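You operate a simulated robot arm through the tools that you are given. There is no shell and no other tool. Be economical: measure what you need, move in short steps, check, and stop when the job is done.

Carry out the task below with a simulated robot arm. There is one attempt and no reset: what you move stays moved.

## Task
Scan frame 3 of film strip 27.
Fine: strip held by its edges, laid on the carrier with its number to the back; hood down; one scan. Where these are worked on the way, their far stop is far enough and under half their travel is too little: scanner hood.

It is judged by the outcome, as a careful person would: the job done as asked, and still so three seconds after it is handed in. It fails if anything else is knocked over, pushed out of place, dropped, spilled or broken.

## Robot
A 7-joint arm with a two-finger parallel gripper, fixed in place. Base frame: the origin is at the foot of the arm, x ahead of it, y to its left, z up. Readings come in mm, degrees, newtons and seconds.
Its first joint turns from -132.0 to 132.0 degrees. Payload 3.91 kg.
The TCP is the grasp point between the finger pads, 30 mm short of the fingertips. In the tool frame z runs along the fingers and y along their closing line. The gripper opens to 110 mm. The fingers are 20 mm wide and 10 mm thick; the gripper's body (48 by 112 mm) begins 55 mm behind the TCP.
Orientation is that of the tool frame in the base frame, as a unit quaternion [w, x, y, z]. With the fingers straight down and closing along the base's y, the tool's x points along the base's -x, its y along +y and its z along -z.

## Interface
- The arm moves only by the tool drive_tool. Its argument "increments" is a list of rows, each an object of numbers (a shift or turn left out is 0, a gripper value left out holds the last): "dx", "dy", "dz": the shift along the base's x, y, z in mm; "wx", "wy", "wz": the turn, a rotation vector about the base's x, y, z in degrees; "grip": the finger opening in mm, from 0 to 110. In form: [{"dx": .., "dy": .., "dz": .., "wx": .., "wy": .., "wz": .., "grip": ..}, ...]. A call has 1 to 8 rows; each row shifts and turns the commanded pose from where the row before left it. Rows are played at 5 a second. More than 50 mm and 8.6 degrees between two rows, or a gripper value outside its range, and nothing of the call is played. Where a pose cannot be reached the arm comes as near as it can. A force on the tool above 40 N (or 10 N above the force at the start of the call, whichever is more), or a blocked arm, ends the call early, and 0.2 s more pass. Each finger travels about 108 mm/s and halts on what it meets, pressing with about 27 N; the grip force reading is that of the motor and also rises with nothing between the fingers. The clock runs only during rows and for 0.2 s after the last one: add rows that do not move to give the fingers time. It gives the time, the measured TCP pose, the force on the tool (base axes), the opening and the grip force at its end, in the units of the frame above (readings bear some noise), with the torque about the TCP (base axes, N m) and any sound that the robot's microphone picked up.
- Cameras (640 x 400 px; columns grow to the right, rows downward): "scene" is fixed at [220.3, 648.4, 1573.4]; the picture's right is [-0.52, -0.86, 0.00], its down [-0.81, 0.49, -0.33] and it looks along [0.28, -0.17, -0.94] (base axes); focal length 214 px, centre (320, 200). "wrist" rides on the gripper at [72, 17, -103] in the tool frame; the picture's right is [-0.23, 0.97, 0.00], its down [-0.76, -0.18, -0.62] and it looks along [-0.61, -0.14, 0.78] (tool axes); focal length 222 px, centre (320, 200). There is no depth. A picture from a camera that has moved, and an enlarged one, comes with that camera's place and axes in the base frame and with its lens.
- get_image(camera): a new picture of that camera. It takes no simulated time.
- inspect(camera, box): a new picture of the part [left, top, right, bottom] of that camera's present view, enlarged. It takes no simulated time.
- close_job(): hands the job in; it is judged then, once.

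Work in short steps. Places have to be worked out from the pictures, the camera data and where the tool is seen: move nearer, look again, correct. Check each grasp and each placing, and mend what went wrong. You have 120 turns and 68 pictures in all, those below and enlarged ones among them. Open the gripper and draw the arm clear of the work before you hand the job in, unless the task says otherwise; then end with one line.

The tools are called after "Call:" by a JSON object that holds its "method" and its "body". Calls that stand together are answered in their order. drive_tool: Moves the arm, as the interface text tells. Its arguments: {"type":"object","properties":{"increments":{"type":"array","items":{"type":"object","properties":{"dx":{"type":"number"},"dy":{"type":"number"},"dz":{"type":"number"},"wx":{"type":"number"},"wy":{"type":"number"},"wz":{"type":"number"},"grip":{"type":"number"}}}}},"required":["increments"]} The other tools are called the same way: get_image (camera) takes a picture; inspect (camera, box) takes an enlarged picture of a part of a camera's view; close_job () hands the job in.

At the start:

```text
time: 0.0
position: [288.2, 419.7, 1284.2]
ee_rot: [0.0, 0.0, 1.0, -0.001]
force: [-0.4, 0.0, 0.2]
ft_torque: [0.0, 0.0, -0.03]
grip_width: 109.9
finger_force: 0.1
```

scene: 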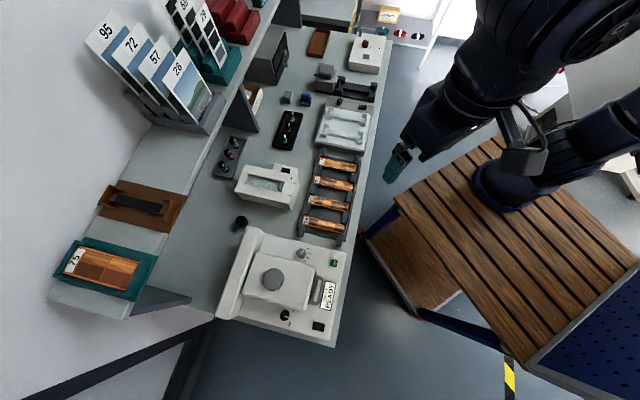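
wrist: 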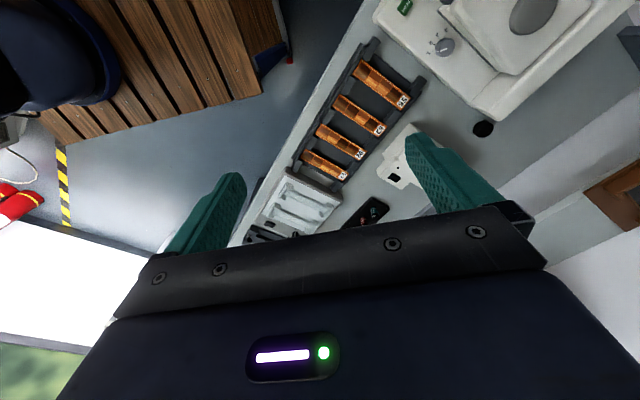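

The scene shows a scanner at the lower end of the bench and a rack of four strips; I zoom in on both.

Call:
{"method": "inspect", "body": {"camera": "scene", "box": [200, 210, 360, 350]}}

Call:
{"method": "inspect", "body": {"camera": "scene", "box": [280, 130, 380, 250]}}

Call:
{"method": "inspect", "body": {"camera": "wrist", "box": [280, 0, 600, 220]}}

```text
2.86 times, centred on (280, 280) of scene
camera zoom: at [220.3, 648.4, 1573.4], right [-0.52, -0.86, 0.0], down [-0.81, 0.49, -0.33], along [0.28, -0.17, -0.94], focal length 613 px, centre (434, -29)
```

zoom: 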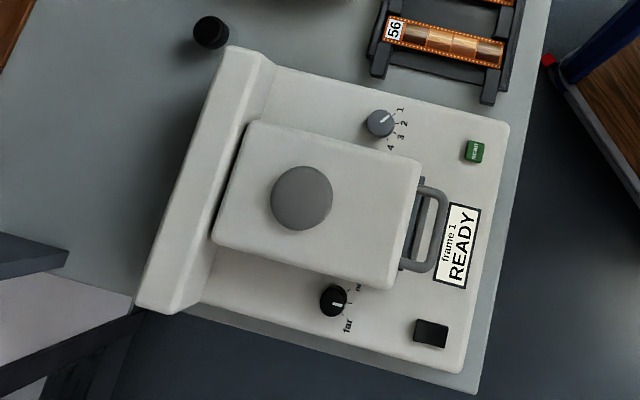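

```text
3.33 times, centred on (330, 190) of scene
camera zoom: at [220.3, 648.4, 1573.4], right [-0.52, -0.86, 0.0], down [-0.81, 0.49, -0.33], along [0.28, -0.17, -0.94], focal length 715 px, centre (287, 233)
```

zoom: 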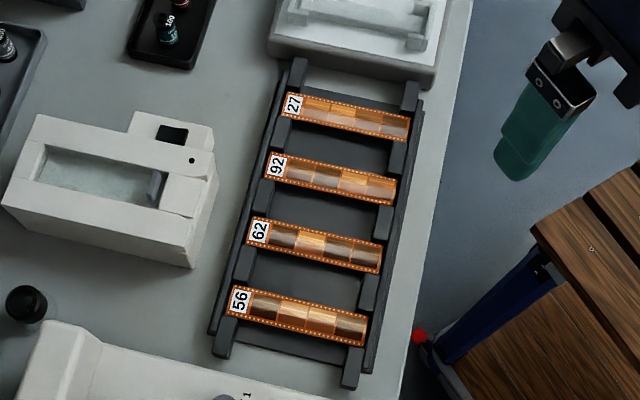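

```text
1.82 times, centred on (440, 110) of wrist
camera zoom: at [215.5, 436.4, 1387.4], right [0.23, 0.97, 0.0], down [0.76, -0.18, 0.62], along [0.61, -0.14, -0.78], focal length 404 px, centre (102, 364)
```

zoom: 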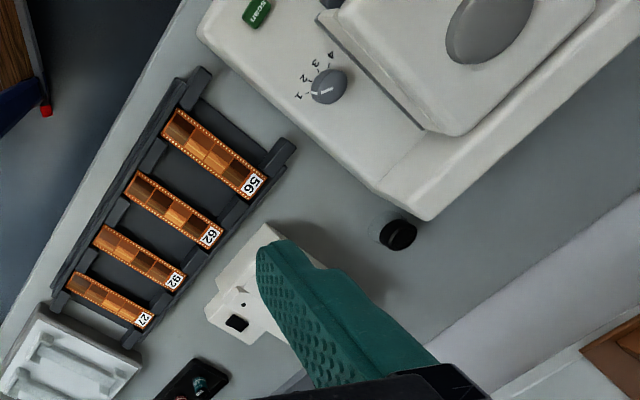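

Strip 27 is the rack's farthest from the scanner, at roughly (540, 372, 805). The scanner is around (266, 768), and the bench is turned about 45°. I turn the tool 45° and move to look at the scanner.

Call:
{"method": "drive_tool", "body": {"increments": [{"dx": -17, "dy": 27, "dz": -20, "wz": 5.625}, {"dx": -17, "dy": 27, "dz": -20, "wz": 5.625}, {"dx": -17, "dy": 27, "dz": -20, "wz": 5.625}, {"dx": -17, "dy": 27, "dz": -20, "wz": 5.625}, {"dx": -17, "dy": 27, "dz": -20, "wz": 5.625}, {"dx": -17, "dy": 27, "dz": -20, "wz": 5.625}, {"dx": -17, "dy": 27, "dz": -20, "wz": 5.625}, {"dx": -17, "dy": 27, "dz": -20, "wz": 5.625}]}}

Call:
{"method": "get_image", "body": {"camera": "wrist"}}

Call:
{"method": "get_image", "body": {"camera": "scene"}}

```text
time: 1.8
position: [153.6, 636.9, 1125.6]
ee_rot: [0.001, -0.383, 0.924, 0.0]
force: [-0.2, -0.7, 0.5]
ft_torque: [0.03, 0.02, 0.0]
grip_width: 109.9
finger_force: 0.1
```

```text
62 pictures are left
camera wrist: at [88.3, 597.3, 1228.4], right [-0.53, 0.85, 0.0], down [0.66, 0.41, 0.62], along [0.53, 0.33, -0.78], focal length 222 px, centre (320, 200)
```

wrist: 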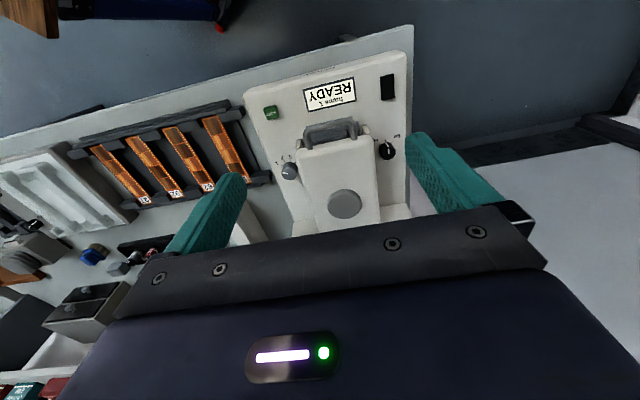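

```text
61 pictures are left
```

scene: 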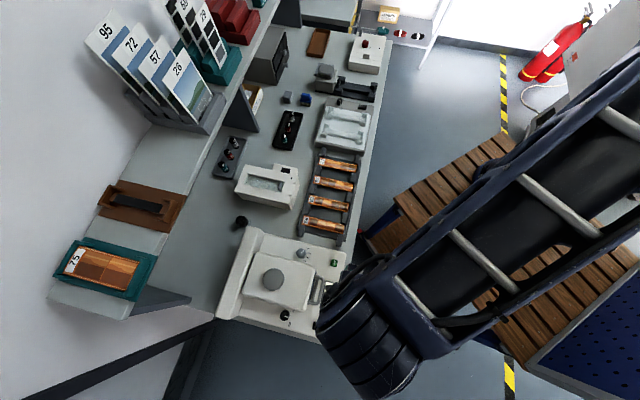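

Now I enlarge the wrist view of the scanner to triangulate its parts.

Call:
{"method": "inspect", "body": {"camera": "wrist", "box": [230, 50, 430, 240]}}

```text
2.11 times, centred on (330, 145) of wrist
camera zoom: at [88.3, 597.3, 1228.4], right [-0.53, 0.85, 0.0], down [0.66, 0.41, 0.62], along [0.53, 0.33, -0.78], focal length 468 px, centre (299, 316)
```

zoom: 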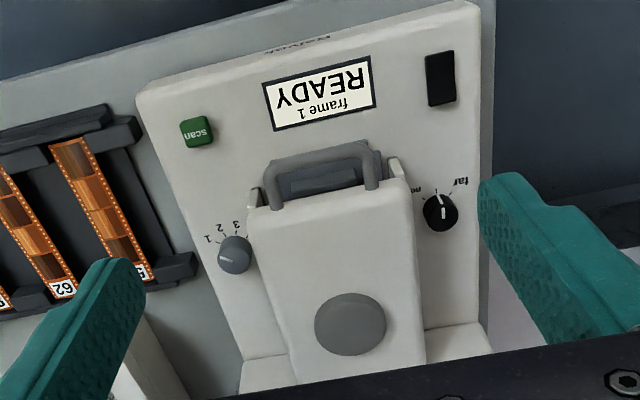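

Estimates: handle bar (176, 669, 910), scan button (225, 593, 863), frame dial (308, 666, 860). I back off and descend for a flatter view of the handle and hood.

Call:
{"method": "drive_tool", "body": {"increments": [{"dx": -13, "dy": -13, "dz": -40}, {"dx": -13, "dy": -13, "dz": -40}, {"dx": -13, "dy": -13, "dz": -40}, {"dx": -13, "dy": -13, "dz": -40}, {"dz": -5}]}}

Call:
{"method": "inspect", "body": {"camera": "wrist", "box": [180, 0, 500, 220]}}

Call:
{"method": "inspect", "body": {"camera": "scene", "box": [260, 230, 350, 330]}}

```text
time: 3.0
position: [101.2, 585.0, 959.3]
ee_rot: [0.0, -0.382, 0.924, 0.0]
force: [0.2, 1.1, -0.5]
ft_torque: [-0.04, -0.02, -0.01]
grip_width: 110.2
finger_force: 0.0
```

```text
1.82 times, centred on (340, 110) of wrist
camera zoom: at [37.7, 543.9, 1062.7], right [-0.53, 0.85, 0.0], down [0.66, 0.41, 0.62], along [0.53, 0.33, -0.78], focal length 404 px, centre (284, 364)
```

zoom: 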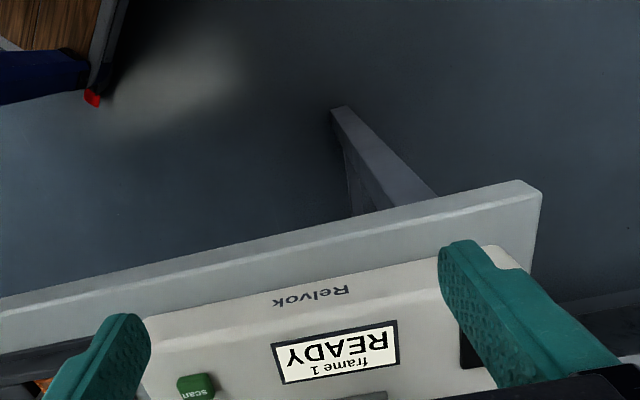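

```text
4.00 times, centred on (305, 280) of scene
camera zoom: at [220.3, 648.4, 1573.4], right [-0.52, -0.86, 0.0], down [-0.81, 0.49, -0.33], along [0.28, -0.17, -0.94], focal length 858 px, centre (380, -120)
```

zoom: 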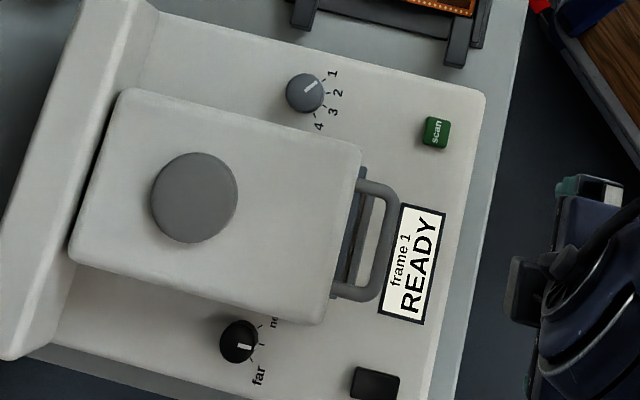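

The bar is level with the hood top, about 30 mm ahead of it, so a finger fits in the loop. I raise a little, yaw a further 90° so the fingers close across the bar, then tilt to point forward and down.

Call:
{"method": "drive_tool", "body": {"increments": [{"dz": 20, "wz": 8.2}, {"dz": 20, "wz": 8.2}, {"wz": 8.2}, {"wz": 8.2}, {"wz": 8.2}, {"wz": 8.2}, {"wz": 8.2}, {"wz": 8.2}]}}

Call:
{"method": "drive_tool", "body": {"increments": [{"wz": 8.2}, {"wz": 8.2}, {"wz": 8}, {"wx": 5.5, "wy": -5.5}, {"wx": 5.5, "wy": -5.5}, {"wx": 5.5, "wy": -5.5}, {"wx": 5.5, "wy": -5.5}]}}

Call:
{"method": "drive_tool", "body": {"increments": [{"wx": 5.5, "wy": -5.5}, {"wx": 5.5, "wy": -5.5}, {"wx": 5.5, "wy": -5.5, "grip": 36}, {}]}}

Call:
{"method": "get_image", "body": {"camera": "wrist"}}

Call:
{"method": "get_image", "body": {"camera": "scene"}}

```text
time: 4.8
position: [101.0, 585.2, 998.6]
ee_rot: [0.0, 0.822, -0.569, 0.0]
force: [0.0, 0.4, -0.8]
ft_torque: [0.01, -0.02, 0.0]
grip_width: 110.0
finger_force: 0.1
```

```text
time: 6.4
position: [101.5, 584.6, 999.4]
ee_rot: [-0.248, 0.89, -0.369, 0.103]
force: [1.1, 0.3, -0.2]
ft_torque: [-0.01, 0.01, 0.02]
grip_width: 109.7
finger_force: 0.0
```

```text
time: 7.4
position: [100.3, 584.6, 998.8]
ee_rot: [-0.423, 0.822, -0.34, 0.174]
force: [0.0, -0.1, -0.1]
ft_torque: [-0.02, -0.05, -0.05]
grip_width: 36.0
finger_force: 0.1
```

```text
57 pictures are left
camera wrist: at [84.8, 466.2, 1045.7], right [-0.56, -0.24, -0.79], down [-0.82, 0.25, 0.51], along [0.08, 0.94, -0.34], focal length 222 px, centre (320, 200)
```

wrist: 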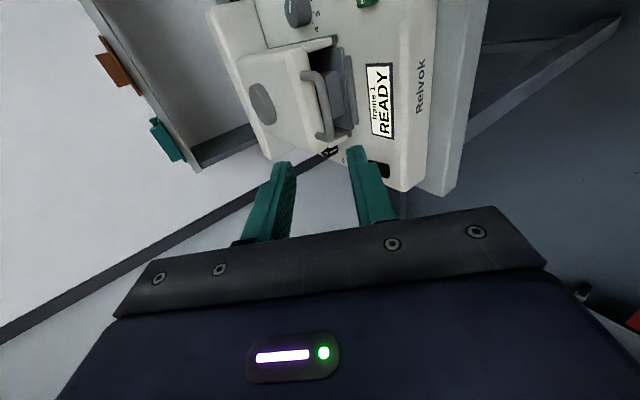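

```text
56 pictures are left
```

scene: 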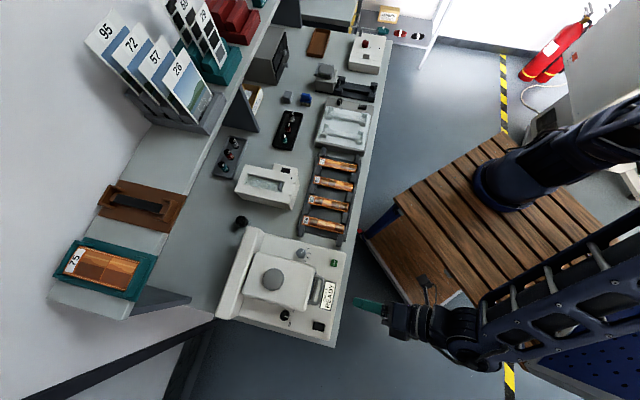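

The view of the handle is good; I enlarge it to refine the bar's position.

Call:
{"method": "inspect", "body": {"camera": "wrist", "box": [220, 20, 420, 180]}}

```text
2.50 times, centred on (320, 100) of wrist
camera zoom: at [84.8, 466.2, 1045.7], right [-0.56, -0.24, -0.79], down [-0.82, 0.25, 0.51], along [0.08, 0.94, -0.34], focal length 555 px, centre (320, 450)
```

zoom: 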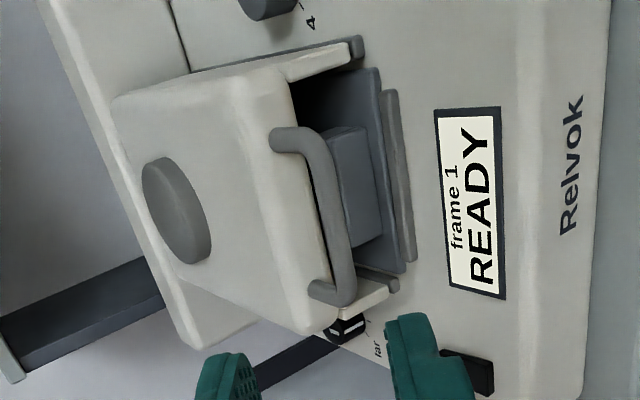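

Combining the rays, the bar centre is about (178, 668, 909). I move to a pre-approach point along the tool axis and check alignment.

Call:
{"method": "drive_tool", "body": {"increments": [{"dx": 17, "dy": 20, "dz": -22}, {"dx": 16, "dy": 19, "dz": -22}, {}]}}

Call:
{"method": "inspect", "body": {"camera": "wrist", "box": [200, 40, 440, 232]}}

```text
time: 8.2
position: [134.0, 622.5, 958.3]
ee_rot: [-0.422, 0.822, -0.341, 0.175]
force: [-0.1, -0.5, -0.1]
ft_torque: [-0.04, -0.03, -0.01]
grip_width: 35.7
finger_force: 0.0
```

```text
2.08 times, centred on (320, 136) of wrist
camera zoom: at [118.0, 503.3, 1004.2], right [-0.56, -0.24, -0.79], down [-0.82, 0.25, 0.51], along [0.08, 0.94, -0.34], focal length 463 px, centre (320, 333)
```

zoom: 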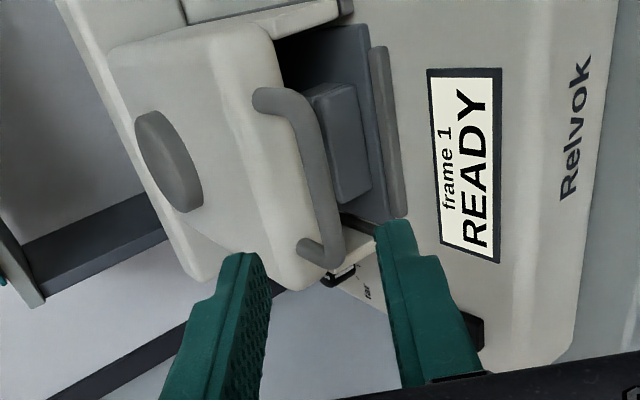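

The bar lies at forward coordinate f≈599, z≈908, with the fingers centred on it sideways. I advance to straddle it.

Call:
{"method": "drive_tool", "body": {"increments": [{"dx": 9, "dy": 9, "dz": -12}, {"dx": 9, "dy": 9, "dz": -10}, {"dx": 9, "dy": 9, "dz": -9}, {"dx": 8, "dy": 8, "dz": -9}, {}]}}

Call:
{"method": "inspect", "body": {"camera": "wrist", "box": [200, 60, 440, 252]}}

Call:
{"method": "inspect", "body": {"camera": "scene", "box": [260, 230, 370, 340]}}

```text
time: 9.4
position: [169.1, 657.7, 917.0]
ee_rot: [-0.423, 0.821, -0.341, 0.174]
force: [-0.5, 0.0, 0.4]
ft_torque: [-0.02, 0.0, 0.0]
grip_width: 36.2
finger_force: 0.0
```

```text
2.08 times, centred on (320, 156) of wrist
camera zoom: at [153.0, 539.0, 962.9], right [-0.56, -0.24, -0.79], down [-0.82, 0.25, 0.51], along [0.08, 0.94, -0.34], focal length 463 px, centre (320, 292)
```

zoom: 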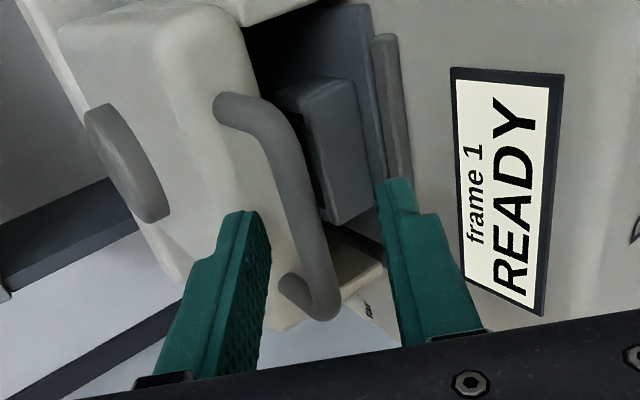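

```text
3.64 times, centred on (315, 285) of scene
camera zoom: at [220.3, 648.4, 1573.4], right [-0.52, -0.86, 0.0], down [-0.81, 0.49, -0.33], along [0.28, -0.17, -0.94], focal length 780 px, centre (338, -109)
```

zoom: 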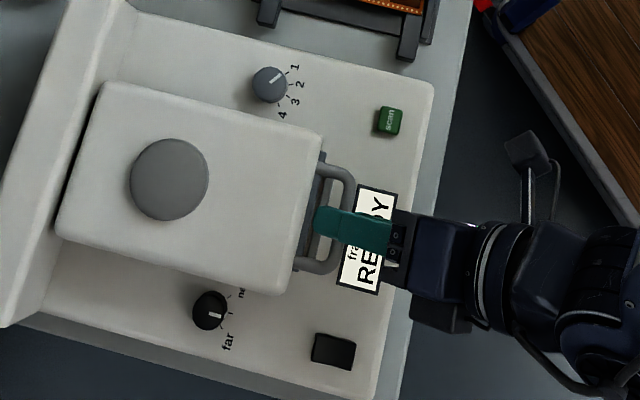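

The fingers straddle the bar. I close on it.

Call:
{"method": "drive_tool", "body": {"increments": [{"grip": 20}, {"grip": 10}, {"grip": 0}, {}]}}

Call:
{"method": "inspect", "body": {"camera": "wrist", "box": [200, 60, 440, 252]}}

```text
time: 10.4
position: [169.9, 658.5, 920.2]
ee_rot: [-0.425, 0.82, -0.341, 0.175]
force: [0.6, -2.2, 5.9]
ft_torque: [-0.39, -0.52, 0.48]
grip_width: 9.6
finger_force: 44.5
stopped in row 4: the force on the tool passed its limit at 42 N (the readings are from after the stop); the commanded pose is now the measured one
```

```text
2.08 times, centred on (320, 156) of wrist
camera zoom: at [154.3, 540.3, 965.2], right [-0.56, -0.23, -0.8], down [-0.83, 0.25, 0.51], along [0.08, 0.94, -0.33], focal length 463 px, centre (320, 292)
```

zoom: 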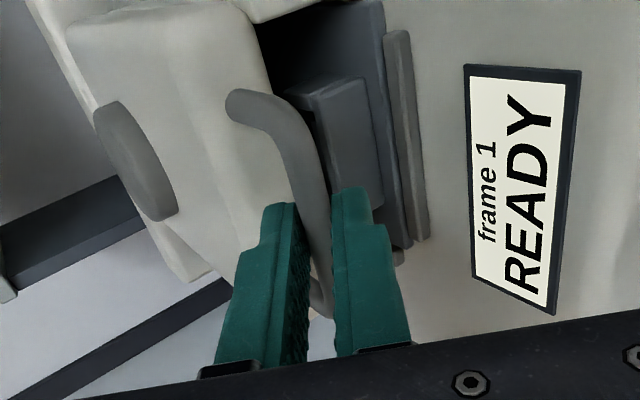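

The bar is held (9.6 mm). I start lifting along the hinge arc, turning the tool with it, and watch the forces.

Call:
{"method": "drive_tool", "body": {"increments": [{"dx": 0.5, "dy": 0.5, "dz": 8, "wx": -1.4, "wy": 1.4}, {"dx": 1, "dy": 1, "dz": 8, "wx": -1.4, "wy": 1.4}, {"dx": 1, "dy": 1, "dz": 8, "wx": -1.4, "wy": 1.4}, {"dx": 1.5, "dy": 1.5, "dz": 8, "wx": -1.4, "wy": 1.4}]}}

```text
time: 11.4
position: [172.5, 659.8, 947.3]
ee_rot: [-0.369, 0.847, -0.351, 0.154]
force: [-2.0, -7.9, -1.8]
ft_torque: [-0.52, -0.31, 0.33]
grip_width: 9.5
finger_force: 44.8
stopped in row 4: the force on the tool passed its limit at 42 N (the readings are from after the stop); the commanded pose is now the measured one
```

It moved up 27 mm and then hit the force limit, so I look at what happened.

Call:
{"method": "inspect", "body": {"camera": "wrist", "box": [180, 40, 460, 264]}}

Call:
{"method": "inspect", "body": {"camera": "scene", "box": [210, 220, 370, 350]}}

```text
1.79 times, centred on (320, 152) of wrist
camera zoom: at [160.2, 546.7, 1005.1], right [-0.63, -0.31, -0.72], down [-0.78, 0.3, 0.55], along [0.05, 0.9, -0.43], focal length 397 px, centre (320, 286)
```

zoom: 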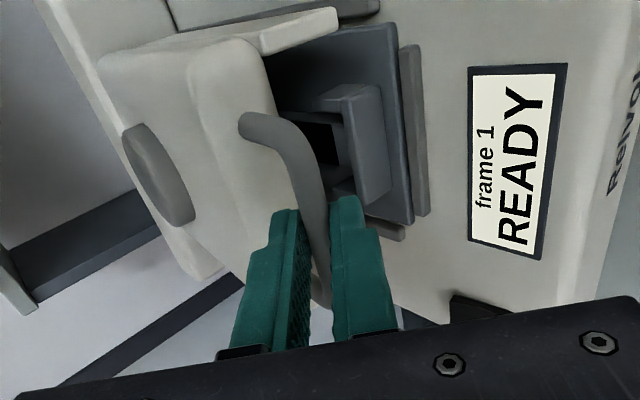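

```text
3.08 times, centred on (290, 285) of scene
camera zoom: at [220.3, 648.4, 1573.4], right [-0.52, -0.86, 0.0], down [-0.81, 0.49, -0.33], along [0.28, -0.17, -0.94], focal length 660 px, centre (412, -62)
```

zoom: 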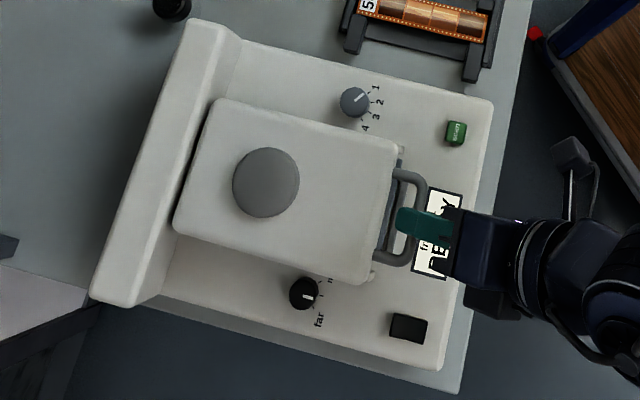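

The hood is opening. The load is probably an arc mismatch, so I continue in smaller steps and read the force.

Call:
{"method": "drive_tool", "body": {"increments": [{"dz": 5, "wx": -0.95, "wy": 0.95}, {"dx": 0.5, "dy": 0.5, "dz": 5, "wx": -0.95, "wy": 0.95}, {"dx": 0.5, "dy": 0.5, "dz": 5, "wx": -0.95, "wy": 0.95}, {}]}}

```text
time: 12.4
position: [173.1, 662.1, 963.8]
ee_rot: [-0.34, 0.859, -0.356, 0.141]
force: [3.5, -4.4, -1.3]
ft_torque: [-0.53, -0.51, 0.25]
grip_width: 9.3
finger_force: 45.5
```

Forces are low. The fitted arc has radius ≈220 mm about (f 806, z 918), and I continue along it.

Call:
{"method": "drive_tool", "body": {"increments": [{"dx": 1.1, "dy": 1.1, "dz": 6.7, "wx": -1.27, "wy": 1.27}, {"dx": 1.2, "dy": 1.2, "dz": 6.7, "wx": -1.27, "wy": 1.27}, {"dx": 1.4, "dy": 1.4, "dz": 6.6, "wx": -1.27, "wy": 1.27}, {"dx": 1.5, "dy": 1.5, "dz": 6.6, "wx": -1.27, "wy": 1.27}, {"dx": 1.7, "dy": 1.7, "dz": 6.5, "wx": -1.27, "wy": 1.27}, {"dx": 1.8, "dy": 1.8, "dz": 6.4, "wx": -1.27, "wy": 1.27}, {"dx": 2.0, "dy": 2.0, "dz": 6.3, "wx": -1.27, "wy": 1.27}, {"dx": 2.1, "dy": 2.1, "dz": 6.2, "wx": -1.27, "wy": 1.27}]}}

```text
time: 14.0
position: [182.2, 672.5, 1006.1]
ee_rot: [-0.246, 0.891, -0.368, 0.103]
force: [-0.9, -14.2, 2.0]
ft_torque: [-0.23, 0.01, 0.59]
grip_width: 9.5
finger_force: 45.2
stopped in row 8: the force on the tool passed its limit at 41 N (the readings are from after the stop); the commanded pose is now the measured one
```

The load seems radial, meaning my arc is too tight. I continue with a slightly larger radius and a small sideways relief.

Call:
{"method": "drive_tool", "body": {"increments": [{"dx": 2.4, "dy": 1.2, "dz": 6.7, "wx": -1.27, "wy": 1.27}, {"dx": 2.4, "dy": 2.2, "dz": 6.6, "wx": -1.27, "wy": 1.27}, {"dx": 2.5, "dy": 2.5, "dz": 6.5, "wx": -1.27, "wy": 1.27}, {"dx": 2.6, "dy": 2.6, "dz": 6.4, "wx": -1.27, "wy": 1.27}, {}]}}

Call:
{"method": "get_image", "body": {"camera": "wrist"}}

```text
time: 15.0
position: [191.0, 679.4, 1031.0]
ee_rot: [-0.194, 0.904, -0.373, 0.082]
force: [-3.8, -16.9, 5.5]
ft_torque: [-0.31, -0.03, 0.51]
grip_width: 9.5
finger_force: 45.1
stopped in row 4: the force on the tool passed its limit at 43 N (the readings are from after the stop); the commanded pose is now the measured one
```

```text
48 pictures are left
camera wrist: at [199.3, 586.3, 1117.4], right [-0.79, -0.47, -0.4], down [-0.61, 0.47, 0.64], along [-0.11, 0.75, -0.66], focal length 222 px, centre (320, 200)
```

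wrist: 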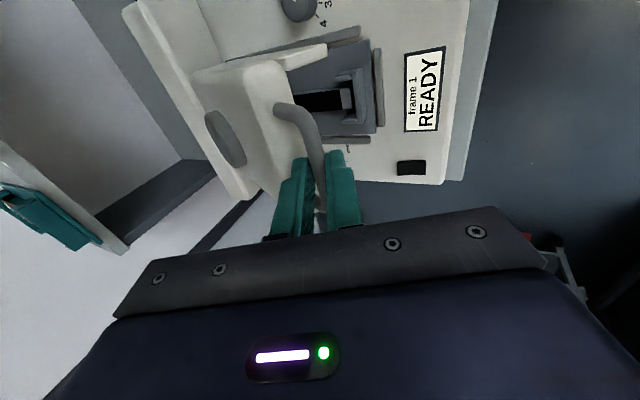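

The hood is about 30° open with roughly 15 N of outward radial load. I relieve that, then continue on a shallower arc.

Call:
{"method": "drive_tool", "body": {"increments": [{"dx": -0.8, "dy": -2.8, "dz": 1.0}, {"dx": 2.4, "dy": 2.4, "dz": 6.4, "wx": -1.27, "wy": 1.27}, {"dx": 2.5, "dy": 2.5, "dz": 6.3, "wx": -1.27, "wy": 1.27}, {"dx": 2.7, "dy": 2.7, "dz": 6.2, "wx": -1.27, "wy": 1.27}, {}]}}

```text
time: 16.2
position: [197.3, 686.3, 1048.9]
ee_rot: [-0.151, 0.912, -0.377, 0.064]
force: [6.0, 35.5, -17.6]
ft_torque: [0.45, -0.07, 0.71]
grip_width: 9.5
finger_force: 45.1
```

The measured points fit a larger circle: centre (f 864, z 912), r≈277, with α≈30° now. I relieve and continue on that arc.

Call:
{"method": "drive_tool", "body": {"increments": [{"dx": -0.4, "dy": 2.0, "dz": -1.8}, {"dx": 2.6, "dy": 2.6, "dz": 6.25, "wx": -0.9, "wy": 0.9}, {"dx": 2.7, "dy": 2.7, "dz": 6.15, "wx": -0.9, "wy": 0.9}, {"dx": 2.83, "dy": 2.83, "dz": 6.05, "wx": -0.9, "wy": 0.9}, {"dx": 2.94, "dy": 2.94, "dz": 5.94, "wx": -0.9, "wy": 0.9}, {}]}}

```text
time: 17.6
position: [208.6, 698.2, 1071.6]
ee_rot: [-0.111, 0.917, -0.379, 0.047]
force: [22.5, -5.2, -10.0]
ft_torque: [-0.79, -1.07, 0.32]
grip_width: 9.7
finger_force: 44.7
```

Loads are mild. I correct slightly inward and sideways and keep opening.

Call:
{"method": "drive_tool", "body": {"increments": [{"dx": 1.4, "dy": -0.3, "dz": -0.6}, {"dx": 2.95, "dy": 2.95, "dz": 5.63, "wx": -0.9, "wy": 0.9}, {"dx": 3.05, "dy": 3.05, "dz": 5.52, "wx": -0.9, "wy": 0.9}, {"dx": 3.15, "dy": 3.15, "dz": 5.4, "wx": -0.9, "wy": 0.9}, {"dx": 3.25, "dy": 3.25, "dz": 5.28, "wx": -0.9, "wy": 0.9}, {}]}}

Call:
{"method": "get_image", "body": {"camera": "wrist"}}

```text
time: 19.0
position: [221.9, 710.9, 1093.3]
ee_rot: [-0.069, 0.922, -0.381, 0.029]
force: [13.1, 21.4, -24.5]
ft_torque: [0.65, 0.04, 0.63]
grip_width: 9.5
finger_force: 45.1
```

```text
47 pictures are left
camera wrist: at [249.8, 636.3, 1192.3], right [-0.84, -0.52, -0.15], down [-0.48, 0.59, 0.64], along [-0.25, 0.61, -0.75], focal length 222 px, centre (320, 200)
```

wrist: 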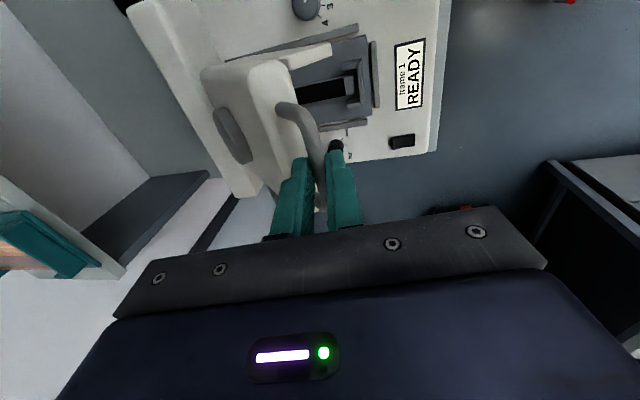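

A refit matches all points: centre (f 849.6, z 913), r=262, about 42° open. I continue on this arc.

Call:
{"method": "drive_tool", "body": {"increments": [{"dx": 1.0, "dy": 1.0, "dz": -1.4}, {"dx": 3.62, "dy": 3.62, "dz": 5.25, "wx": -1.1, "wy": 1.1}, {"dx": 3.72, "dy": 3.72, "dz": 5.1, "wx": -1.1, "wy": 1.1}, {"dx": 3.82, "dy": 3.82, "dz": 4.95, "wx": -1.1, "wy": 1.1}, {"dx": 3.92, "dy": 3.92, "dz": 4.8, "wx": -1.1, "wy": 1.1}, {"dx": 4.01, "dy": 4.01, "dz": 4.64, "wx": -1.1, "wy": 1.1}, {}]}}

```text
time: 20.6
position: [243.0, 730.6, 1116.3]
ee_rot: [-0.009, 0.924, -0.382, 0.004]
force: [12.8, 17.5, -30.1]
ft_torque: [0.33, -0.28, 0.5]
grip_width: 9.7
finger_force: 44.8
```

About 50° open with an inward load. I correct inward and continue.

Call:
{"method": "drive_tool", "body": {"increments": [{"dx": 1.1, "dy": 1.1, "dz": -1.9}, {"dx": 4.15, "dy": 4.15, "dz": 4.0, "wx": -1.1, "wy": 1.1}, {"dx": 4.25, "dy": 4.25, "dz": 3.85, "wx": -1.1, "wy": 1.1}, {"dx": 4.3, "dy": 4.3, "dz": 3.7, "wx": -1.1, "wy": 1.1}, {"dx": 4.4, "dy": 4.4, "dz": 3.5, "wx": -1.1, "wy": 1.1}, {"dx": 4.45, "dy": 4.45, "dz": 3.3, "wx": -1.1, "wy": 1.1}, {}]}}

Call:
{"method": "get_image", "body": {"camera": "scene"}}

```text
time: 22.2
position: [263.8, 751.3, 1133.8]
ee_rot: [0.055, 0.923, -0.38, -0.023]
force: [-9.3, -2.9, 17.3]
ft_torque: [-0.01, 0.32, 0.45]
grip_width: 9.7
finger_force: 45.3
```

```text
46 pictures are left
```

scene: 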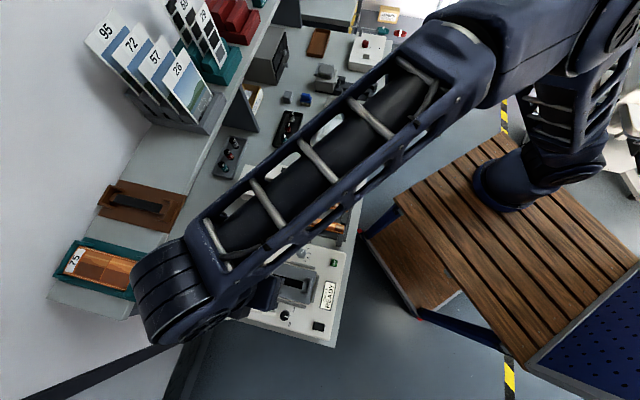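

About 57° open. I keep going towards the far stop with a slight outward correction.

Call:
{"method": "drive_tool", "body": {"increments": [{"dx": -0.3, "dy": -0.3, "dz": 0.8}, {"dx": 4.4, "dy": 4.4, "dz": 3.6, "wx": -1.1, "wy": 1.1}, {"dx": 4.47, "dy": 4.47, "dz": 3.42, "wx": -1.1, "wy": 1.1}, {"dx": 4.54, "dy": 4.54, "dz": 3.2, "wx": -1.1, "wy": 1.1}, {"dx": 4.6, "dy": 4.6, "dz": 3.0, "wx": -1.1, "wy": 1.1}, {"dx": 4.66, "dy": 4.66, "dz": 2.8, "wx": -1.1, "wy": 1.1}, {}]}}

Call:
{"method": "get_image", "body": {"camera": "wrist"}}

```text
time: 23.8
position: [286.6, 775.2, 1147.9]
ee_rot: [0.117, 0.917, -0.379, -0.048]
force: [-1.5, 10.8, -19.1]
ft_torque: [0.53, 0.29, 0.4]
grip_width: 9.8
finger_force: 45.0
```

```text
45 pictures are left
camera wrist: at [344.3, 731.0, 1251.8], right [-0.83, -0.51, 0.25], down [-0.31, 0.77, 0.56], along [-0.47, 0.38, -0.79], focal length 222 px, centre (320, 200)
```

wrist: 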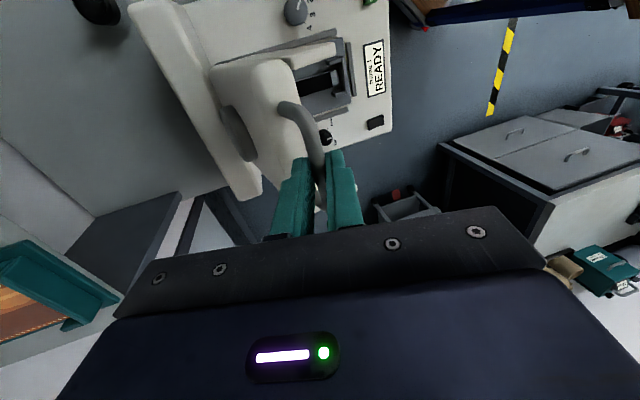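

About 66° open, no stop yet. I continue.

Call:
{"method": "drive_tool", "body": {"increments": [{"dx": 0.35, "dy": 0.35, "dz": -1.1}, {"dx": 4.67, "dy": 4.67, "dz": 2.4, "wx": -1.1, "wy": 1.1}, {"dx": 4.72, "dy": 4.72, "dz": 2.2, "wx": -1.1, "wy": 1.1}, {"dx": 4.77, "dy": 4.77, "dz": 2.0, "wx": -1.1, "wy": 1.1}, {"dx": 4.8, "dy": 4.8, "dz": 1.85, "wx": -1.1, "wy": 1.1}, {}]}}

```text
time: 25.3
position: [306.5, 795.9, 1154.0]
ee_rot: [0.168, 0.909, -0.376, -0.068]
force: [-0.4, 2.1, -9.0]
ft_torque: [0.57, 0.46, 0.31]
grip_width: 9.6
finger_force: 45.8
stopped in row 6: the force on the tool passed its limit at 40 N (the readings are from after the stop); the commanded pose is now the measured one
```

About 72° open; it tripped right at the end, so this may be the stop. I test with a small further push.

Call:
{"method": "drive_tool", "body": {"increments": [{"dx": 2.4, "dy": 2.4, "dz": 0.3, "wx": -0.6, "wy": 0.6}, {"dx": 2.4, "dy": 2.4, "dz": 0.2, "wx": -0.6, "wy": 0.6}, {}]}}

```text
time: 26.1
position: [310.6, 800.4, 1157.1]
ee_rot: [0.181, 0.907, -0.374, -0.073]
force: [-1.9, 2.9, -5.1]
ft_torque: [-0.01, -0.07, 0.61]
grip_width: 9.8
finger_force: 45.3
```

It is still moving freely, so I continue.

Call:
{"method": "drive_tool", "body": {"increments": [{"dx": 4.85, "dy": 4.85, "dz": 1.4, "wx": -1.1, "wy": 1.1}, {"dx": 4.9, "dy": 4.9, "dz": 1.2, "wx": -1.1, "wy": 1.1}, {"dx": 4.9, "dy": 4.9, "dz": 1.0, "wx": -1.1, "wy": 1.1}, {}]}}

```text
time: 27.1
position: [325.1, 813.8, 1158.6]
ee_rot: [0.216, 0.898, -0.372, -0.089]
force: [-9.1, 10.6, -8.9]
ft_torque: [0.5, 0.3, 0.3]
grip_width: 9.5
finger_force: 44.6
```

78° open and still no stop. I check clearance from the shelf before continuing.

Call:
{"method": "get_image", "body": {"camera": "scene"}}

Call:
{"method": "get_image", "body": {"camera": "wrist"}}

```text
44 pictures are left
```

scene: 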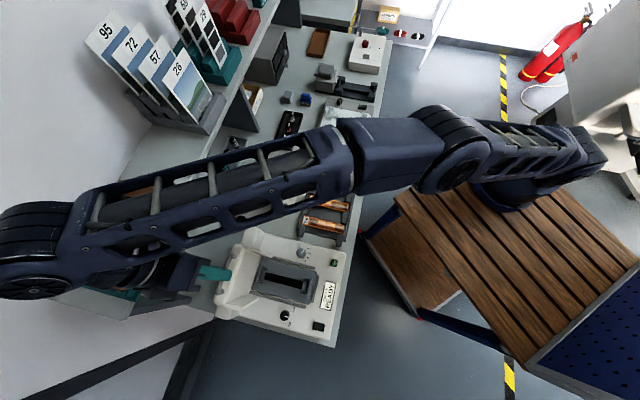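

```text
43 pictures are left
camera wrist: at [397.8, 784.0, 1258.5], right [-0.77, -0.45, 0.44], down [-0.23, 0.85, 0.47], along [-0.59, 0.27, -0.76], focal length 222 px, centre (320, 200)
```

wrist: 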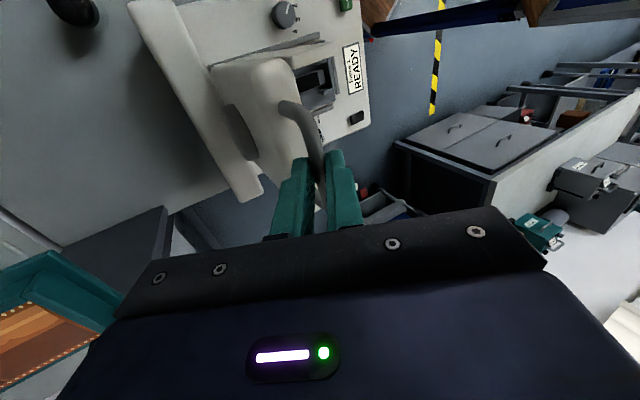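

The tray on the shelf (z≈1075) is well below and beyond the hand, so it is clear. I continue with the opening.

Call:
{"method": "drive_tool", "body": {"increments": [{"dx": 5.4, "dy": 4.4, "dz": 0.6, "wx": -1.1, "wy": 1.1}, {"dx": 4.9, "dy": 4.9, "dz": 0.7, "wx": -1.1, "wy": 1.1}, {"dx": 4.9, "dy": 4.9, "dz": 0.5, "wx": -1.1, "wy": 1.1}, {}]}}

```text
time: 28.1
position: [324.2, 813.4, 1159.5]
ee_rot: [0.215, 0.898, -0.372, -0.089]
force: [-13.4, 15.1, -14.8]
ft_torque: [0.66, 0.44, 0.24]
grip_width: 9.7
finger_force: 45.0
out of reach, approached as far as the arm can: row 1, 2, 3
```

The pose limit is likely from orientation. I try shifting without further tilt.

Call:
{"method": "drive_tool", "body": {"increments": [{"dx": 3, "dy": 2.6, "dz": 0}, {"dx": 3, "dy": 3, "dz": 0}, {}]}}

```text
time: 28.9
position: [324.7, 813.6, 1158.9]
ee_rot: [0.217, 0.898, -0.372, -0.09]
force: [-12.4, 14.9, -16.9]
ft_torque: [0.65, 0.41, 0.29]
grip_width: 9.7
finger_force: 45.7
out of reach, approached as far as the arm can: row 1, 2
```

The arm is at its reach limit with the hood 78° up. I loosen slightly to see whether the hood stays.

Call:
{"method": "drive_tool", "body": {"increments": [{"grip": 14}, {}, {}, {}]}}

Call:
{"method": "inspect", "body": {"camera": "wrist", "box": [180, 40, 420, 240]}}

```text
time: 29.9
position: [326.5, 812.4, 1159.2]
ee_rot: [0.215, 0.898, -0.372, -0.09]
force: [0.0, -0.3, 0.6]
ft_torque: [-0.03, 0.02, -0.01]
grip_width: 14.2
finger_force: 0.1
```

```text
2.00 times, centred on (300, 140) of wrist
camera zoom: at [398.5, 783.1, 1259.5], right [-0.77, -0.45, 0.44], down [-0.23, 0.85, 0.48], along [-0.59, 0.27, -0.76], focal length 444 px, centre (360, 320)
```

zoom: 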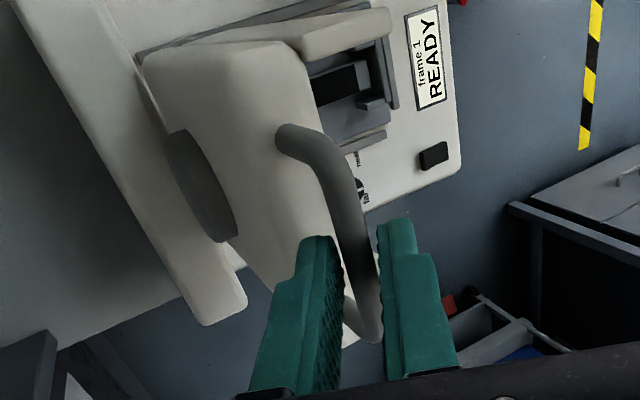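

The hood stays up on its own. I open a bit more and withdraw along the tool axis.

Call:
{"method": "drive_tool", "body": {"increments": [{"grip": 30}, {"dx": 2, "dy": 2, "dz": 8}, {"dx": 2, "dy": 2, "dz": 8}, {"dx": 2, "dy": 2, "dz": 8}, {}]}}

Call:
{"method": "inspect", "body": {"camera": "wrist", "box": [180, 40, 420, 240]}}

```text
time: 31.1
position: [324.9, 812.5, 1159.7]
ee_rot: [0.215, 0.899, -0.372, -0.091]
force: [0.7, 0.3, -0.4]
ft_torque: [0.04, -0.01, 0.03]
grip_width: 30.1
finger_force: 0.0
out of reach, approached as far as the arm can: row 2, 3, 4
```

```text
2.00 times, centred on (300, 140) of wrist
camera zoom: at [398.4, 783.2, 1259.4], right [-0.77, -0.45, 0.44], down [-0.23, 0.85, 0.48], along [-0.59, 0.27, -0.76], focal length 444 px, centre (360, 320)
```

zoom: 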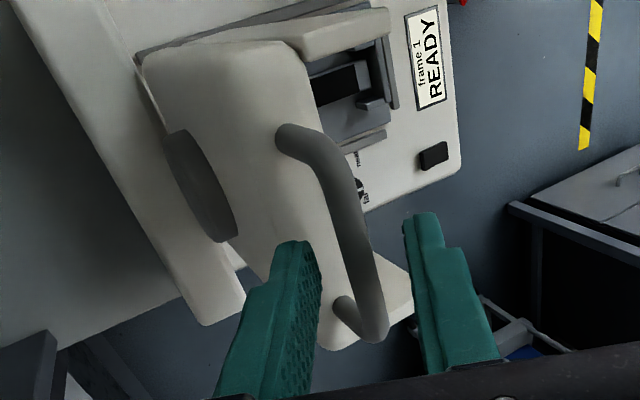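

Not reachable that way. I rotate the tool back towards vertical around the bar, then lift straight up.

Call:
{"method": "drive_tool", "body": {"increments": [{"dx": -1.4, "dy": -1.4, "dz": 0.7, "wx": 4, "wy": -4}, {"dx": -1.4, "dy": -1.4, "dz": 0.6, "wx": 4, "wy": -4}, {"dx": -1.4, "dy": -1.4, "dz": 0.5, "wx": 4, "wy": -4}, {"dx": -1.4, "dy": -1.4, "dz": 0.4, "wx": 4, "wy": -4}, {}]}}

Call:
{"method": "inspect", "body": {"camera": "wrist", "box": [180, 40, 420, 240]}}

```text
time: 32.3
position: [321.8, 805.6, 1161.9]
ee_rot: [0.047, 0.923, -0.382, -0.02]
force: [-0.2, 0.3, 0.0]
ft_torque: [0.0, -0.02, 0.0]
grip_width: 30.0
finger_force: 0.1
```

```text
2.00 times, centred on (300, 140) of wrist
camera zoom: at [366.8, 749.7, 1267.0], right [-0.85, -0.52, 0.1], down [-0.37, 0.71, 0.6], along [-0.39, 0.47, -0.79], focal length 444 px, centre (360, 320)
```

zoom: 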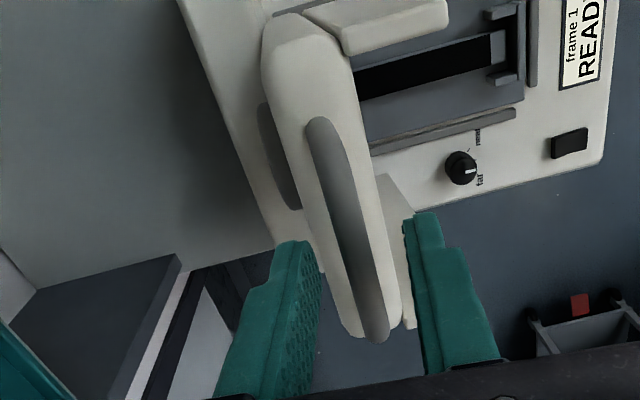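

Now the fingers clear the bar, so I lift straight up.

Call:
{"method": "drive_tool", "body": {"increments": [{"dz": 12}, {"dz": 15}, {"dz": 20}, {"dz": 20}, {}]}}

Call:
{"method": "inspect", "body": {"camera": "wrist", "box": [160, 0, 480, 240]}}

```text
time: 33.5
position: [320.4, 805.6, 1228.8]
ee_rot: [0.047, 0.923, -0.382, -0.021]
force: [-0.7, 0.0, 0.5]
ft_torque: [-0.03, -0.04, 0.06]
grip_width: 30.0
finger_force: 0.1
```

```text
1.67 times, centred on (320, 120) of wrist
camera zoom: at [365.8, 749.0, 1333.3], right [-0.85, -0.52, 0.1], down [-0.37, 0.71, 0.6], along [-0.39, 0.47, -0.79], focal length 370 px, centre (320, 333)
```

zoom: 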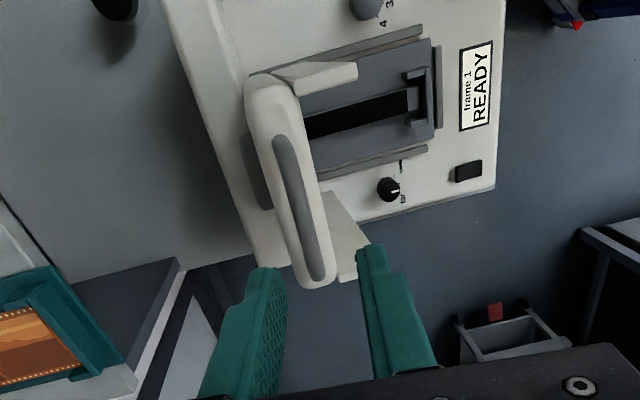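

The hood stays open and the carrier, with its slot, is exposed. I move to the rack, yawing back 90° and levelling the tool on the way.

Call:
{"method": "drive_tool", "body": {"increments": [{"dx": 20, "dy": -40, "wx": 4.1, "wy": -4.1}, {"dx": 20, "dy": -40, "wz": -8.2}, {"dx": 20, "dy": -40, "wz": -8.2}, {"dx": 20, "dy": -40, "wz": -8.2}, {"dx": 20, "dy": -40, "wz": -8.2}, {"dx": 20, "dy": -40, "wz": -8.2}, {"dx": 20, "dy": -40, "wz": -8.2}]}}

Call:
{"method": "drive_tool", "body": {"increments": [{"dx": 10, "dy": -36, "dz": -20, "wz": -8.2, "grip": 80}, {"dx": 10, "dy": -36, "dz": -20, "wz": -8.2}, {"dx": 5, "dy": -36, "dz": -25, "wz": -8.2}, {"dx": 5, "dy": -30, "dz": -25, "wz": -8.2}, {"dz": -30, "wz": -8}, {}]}}

Call:
{"method": "get_image", "body": {"camera": "wrist"}}

Call:
{"method": "get_image", "body": {"camera": "scene"}}

```text
time: 35.1
position: [461.1, 525.1, 1230.7]
ee_rot: [-0.001, -0.68, 0.733, 0.002]
force: [0.7, -0.3, 0.0]
ft_torque: [-0.02, -0.03, -0.02]
grip_width: 30.0
finger_force: 0.1
```

```text
time: 36.5
position: [489.8, 388.1, 1108.9]
ee_rot: [0.001, -0.383, 0.924, 0.002]
force: [0.4, -0.3, -0.8]
ft_torque: [0.02, 0.01, 0.0]
grip_width: 79.9
finger_force: 0.3
```

```text
38 pictures are left
camera wrist: at [426.0, 347.8, 1212.6], right [-0.53, 0.85, 0.0], down [0.67, 0.41, 0.62], along [0.53, 0.33, -0.78], focal length 222 px, centre (320, 200)
```

wrist: 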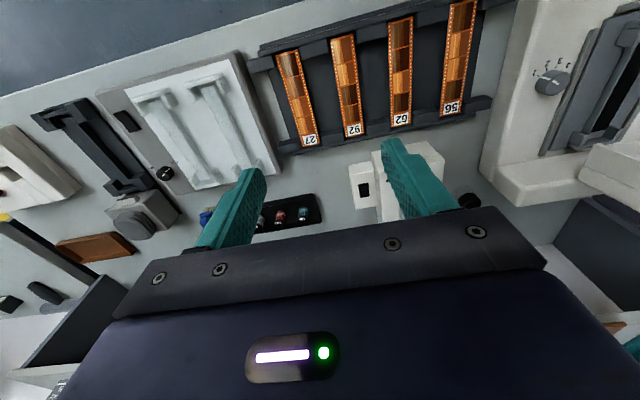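

```text
37 pictures are left
```

scene: 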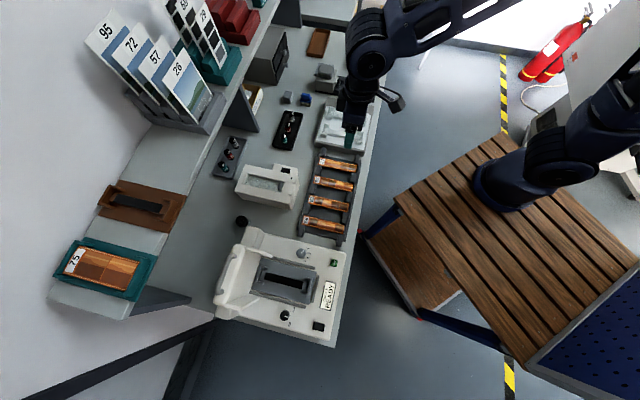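

The hood is still open. I enlarge strip 27 and the carrier for measurement.

Call:
{"method": "inspect", "body": {"camera": "wrist", "box": [240, 0, 420, 160]}}

Call:
{"method": "inspect", "body": {"camera": "scene", "box": [230, 240, 350, 330]}}

Call:
{"method": "inspect", "body": {"camera": "wrist", "box": [480, 30, 640, 160]}}

```text
2.50 times, centred on (330, 80) of wrist
camera zoom: at [426.0, 347.8, 1212.6], right [-0.53, 0.85, 0.0], down [0.67, 0.41, 0.62], along [0.53, 0.33, -0.78], focal length 555 px, centre (295, 500)
```

zoom: 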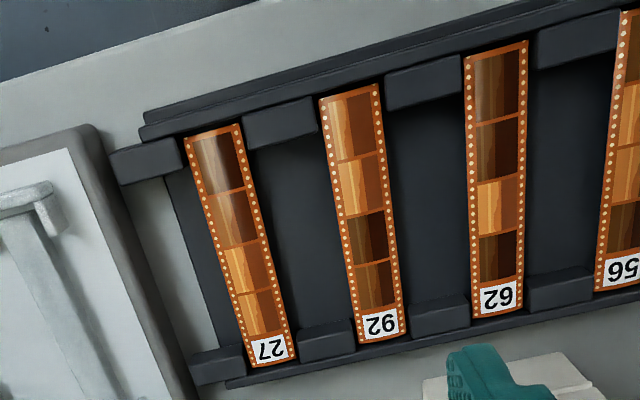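

```text
4.44 times, centred on (290, 285) of scene
camera zoom: at [220.3, 648.4, 1573.4], right [-0.52, -0.86, 0.0], down [-0.81, 0.49, -0.33], along [0.28, -0.17, -0.94], focal length 953 px, centre (453, -178)
```

zoom: 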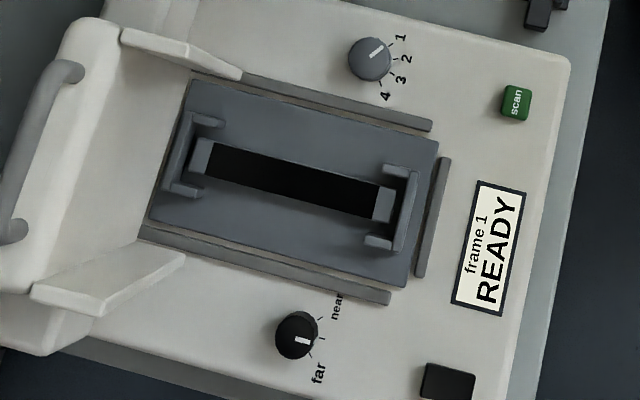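

```text
3.08 times, centred on (560, 95) of wrist
camera zoom: at [426.0, 347.8, 1212.6], right [-0.53, 0.85, 0.0], down [0.67, 0.41, 0.62], along [0.53, 0.33, -0.78], focal length 684 px, centre (-418, 523)
```

zoom: 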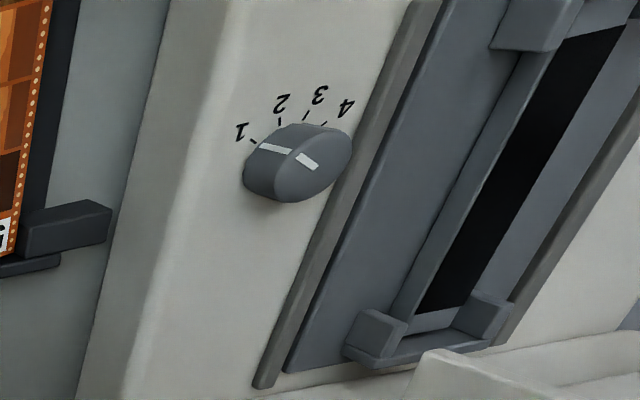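

Strip 27 is about 155 × 34 mm, centred near (535, 376, 815) and lying along 45°. I descend above it to check against the fingers.

Call:
{"method": "drive_tool", "body": {"increments": [{"dx": 9, "dy": -2.4, "dz": -42}, {"dx": 9, "dy": -2.4, "dz": -42}, {"dx": 9, "dy": -2.4, "dz": -42}, {"dx": 9, "dy": -2.4, "dz": -42}, {"dx": 9, "dy": -2.4, "dz": -38}, {}]}}

Call:
{"method": "get_image", "body": {"camera": "wrist"}}

```text
time: 37.9
position: [537.3, 376.4, 904.8]
ee_rot: [0.001, -0.383, 0.924, 0.001]
force: [0.4, 0.3, -0.8]
ft_torque: [0.0, -0.03, -0.01]
grip_width: 79.9
finger_force: 0.1
```

```text
33 pictures are left
camera wrist: at [473.0, 335.6, 1007.0], right [-0.53, 0.85, 0.0], down [0.66, 0.41, 0.62], along [0.53, 0.33, -0.78], focal length 222 px, centre (320, 200)
```

wrist: 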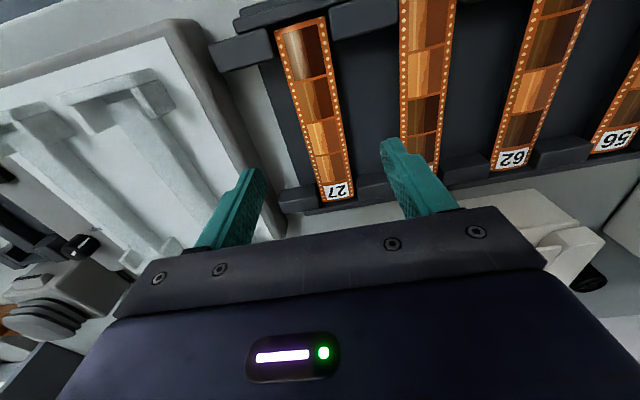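

The fingers are nearly over strip 27, which is about 2.5 mm off to +l at z≈803. I correct and go down to TCP z≈850 with a 56 mm opening.

Call:
{"method": "drive_tool", "body": {"increments": [{"dx": -1.8, "dy": 1.8, "dz": -15, "grip": 56}, {"dz": -20}, {"dz": -20}, {}]}}

Call:
{"method": "inspect", "body": {"camera": "wrist", "box": [200, 40, 440, 220]}}

```text
time: 38.9
position: [535.3, 378.2, 848.0]
ee_rot: [0.0, -0.383, 0.924, 0.001]
force: [-0.5, 0.1, 1.0]
ft_torque: [-0.04, 0.01, -0.02]
grip_width: 56.1
finger_force: 0.0
```

```text
2.22 times, centred on (320, 130) of wrist
camera zoom: at [472.2, 338.0, 951.0], right [-0.53, 0.85, 0.0], down [0.66, 0.41, 0.62], along [0.53, 0.33, -0.78], focal length 494 px, centre (320, 356)
```

zoom: 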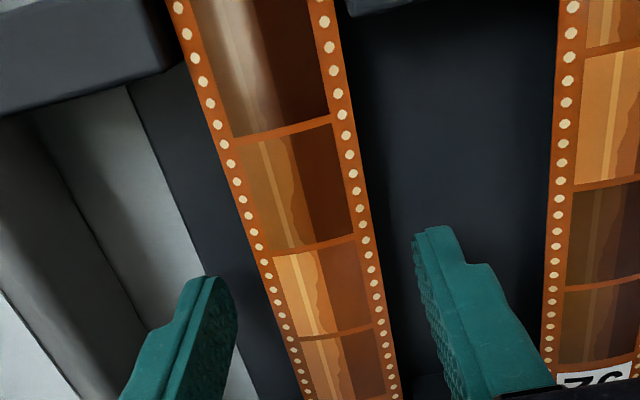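

The strip is centred between the fingers. I lower until the tips are a little below the film.

Call:
{"method": "drive_tool", "body": {"increments": [{"dz": -8}, {"dz": -8}, {"dz": -7}, {}]}}

Call:
{"method": "inspect", "body": {"camera": "wrist", "box": [200, 40, 440, 220]}}

```text
time: 39.5
position: [536.1, 377.7, 835.4]
ee_rot: [0.003, -0.384, 0.923, 0.002]
force: [-9.7, -11.6, 23.4]
ft_torque: [-1.01, -0.01, -0.51]
grip_width: 56.4
finger_force: 0.2
stopped in row 3: the force on the tool passed its limit at 69 N (the readings are from after the stop); the commanded pose is now the measured one
```

```text
2.22 times, centred on (320, 130) of wrist
camera zoom: at [471.1, 338.1, 938.5], right [-0.53, 0.85, 0.0], down [0.66, 0.41, 0.63], along [0.53, 0.33, -0.78], focal length 494 px, centre (320, 356)
```

zoom: 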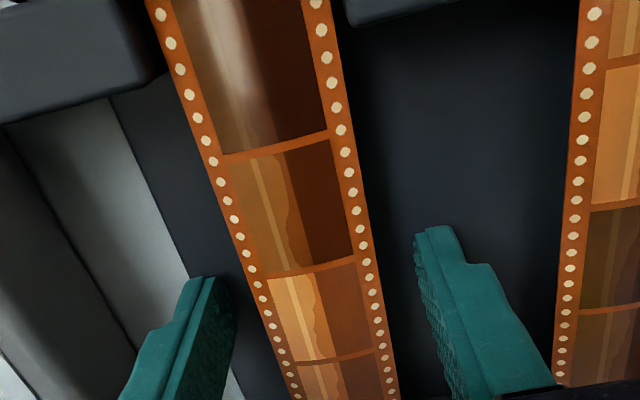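

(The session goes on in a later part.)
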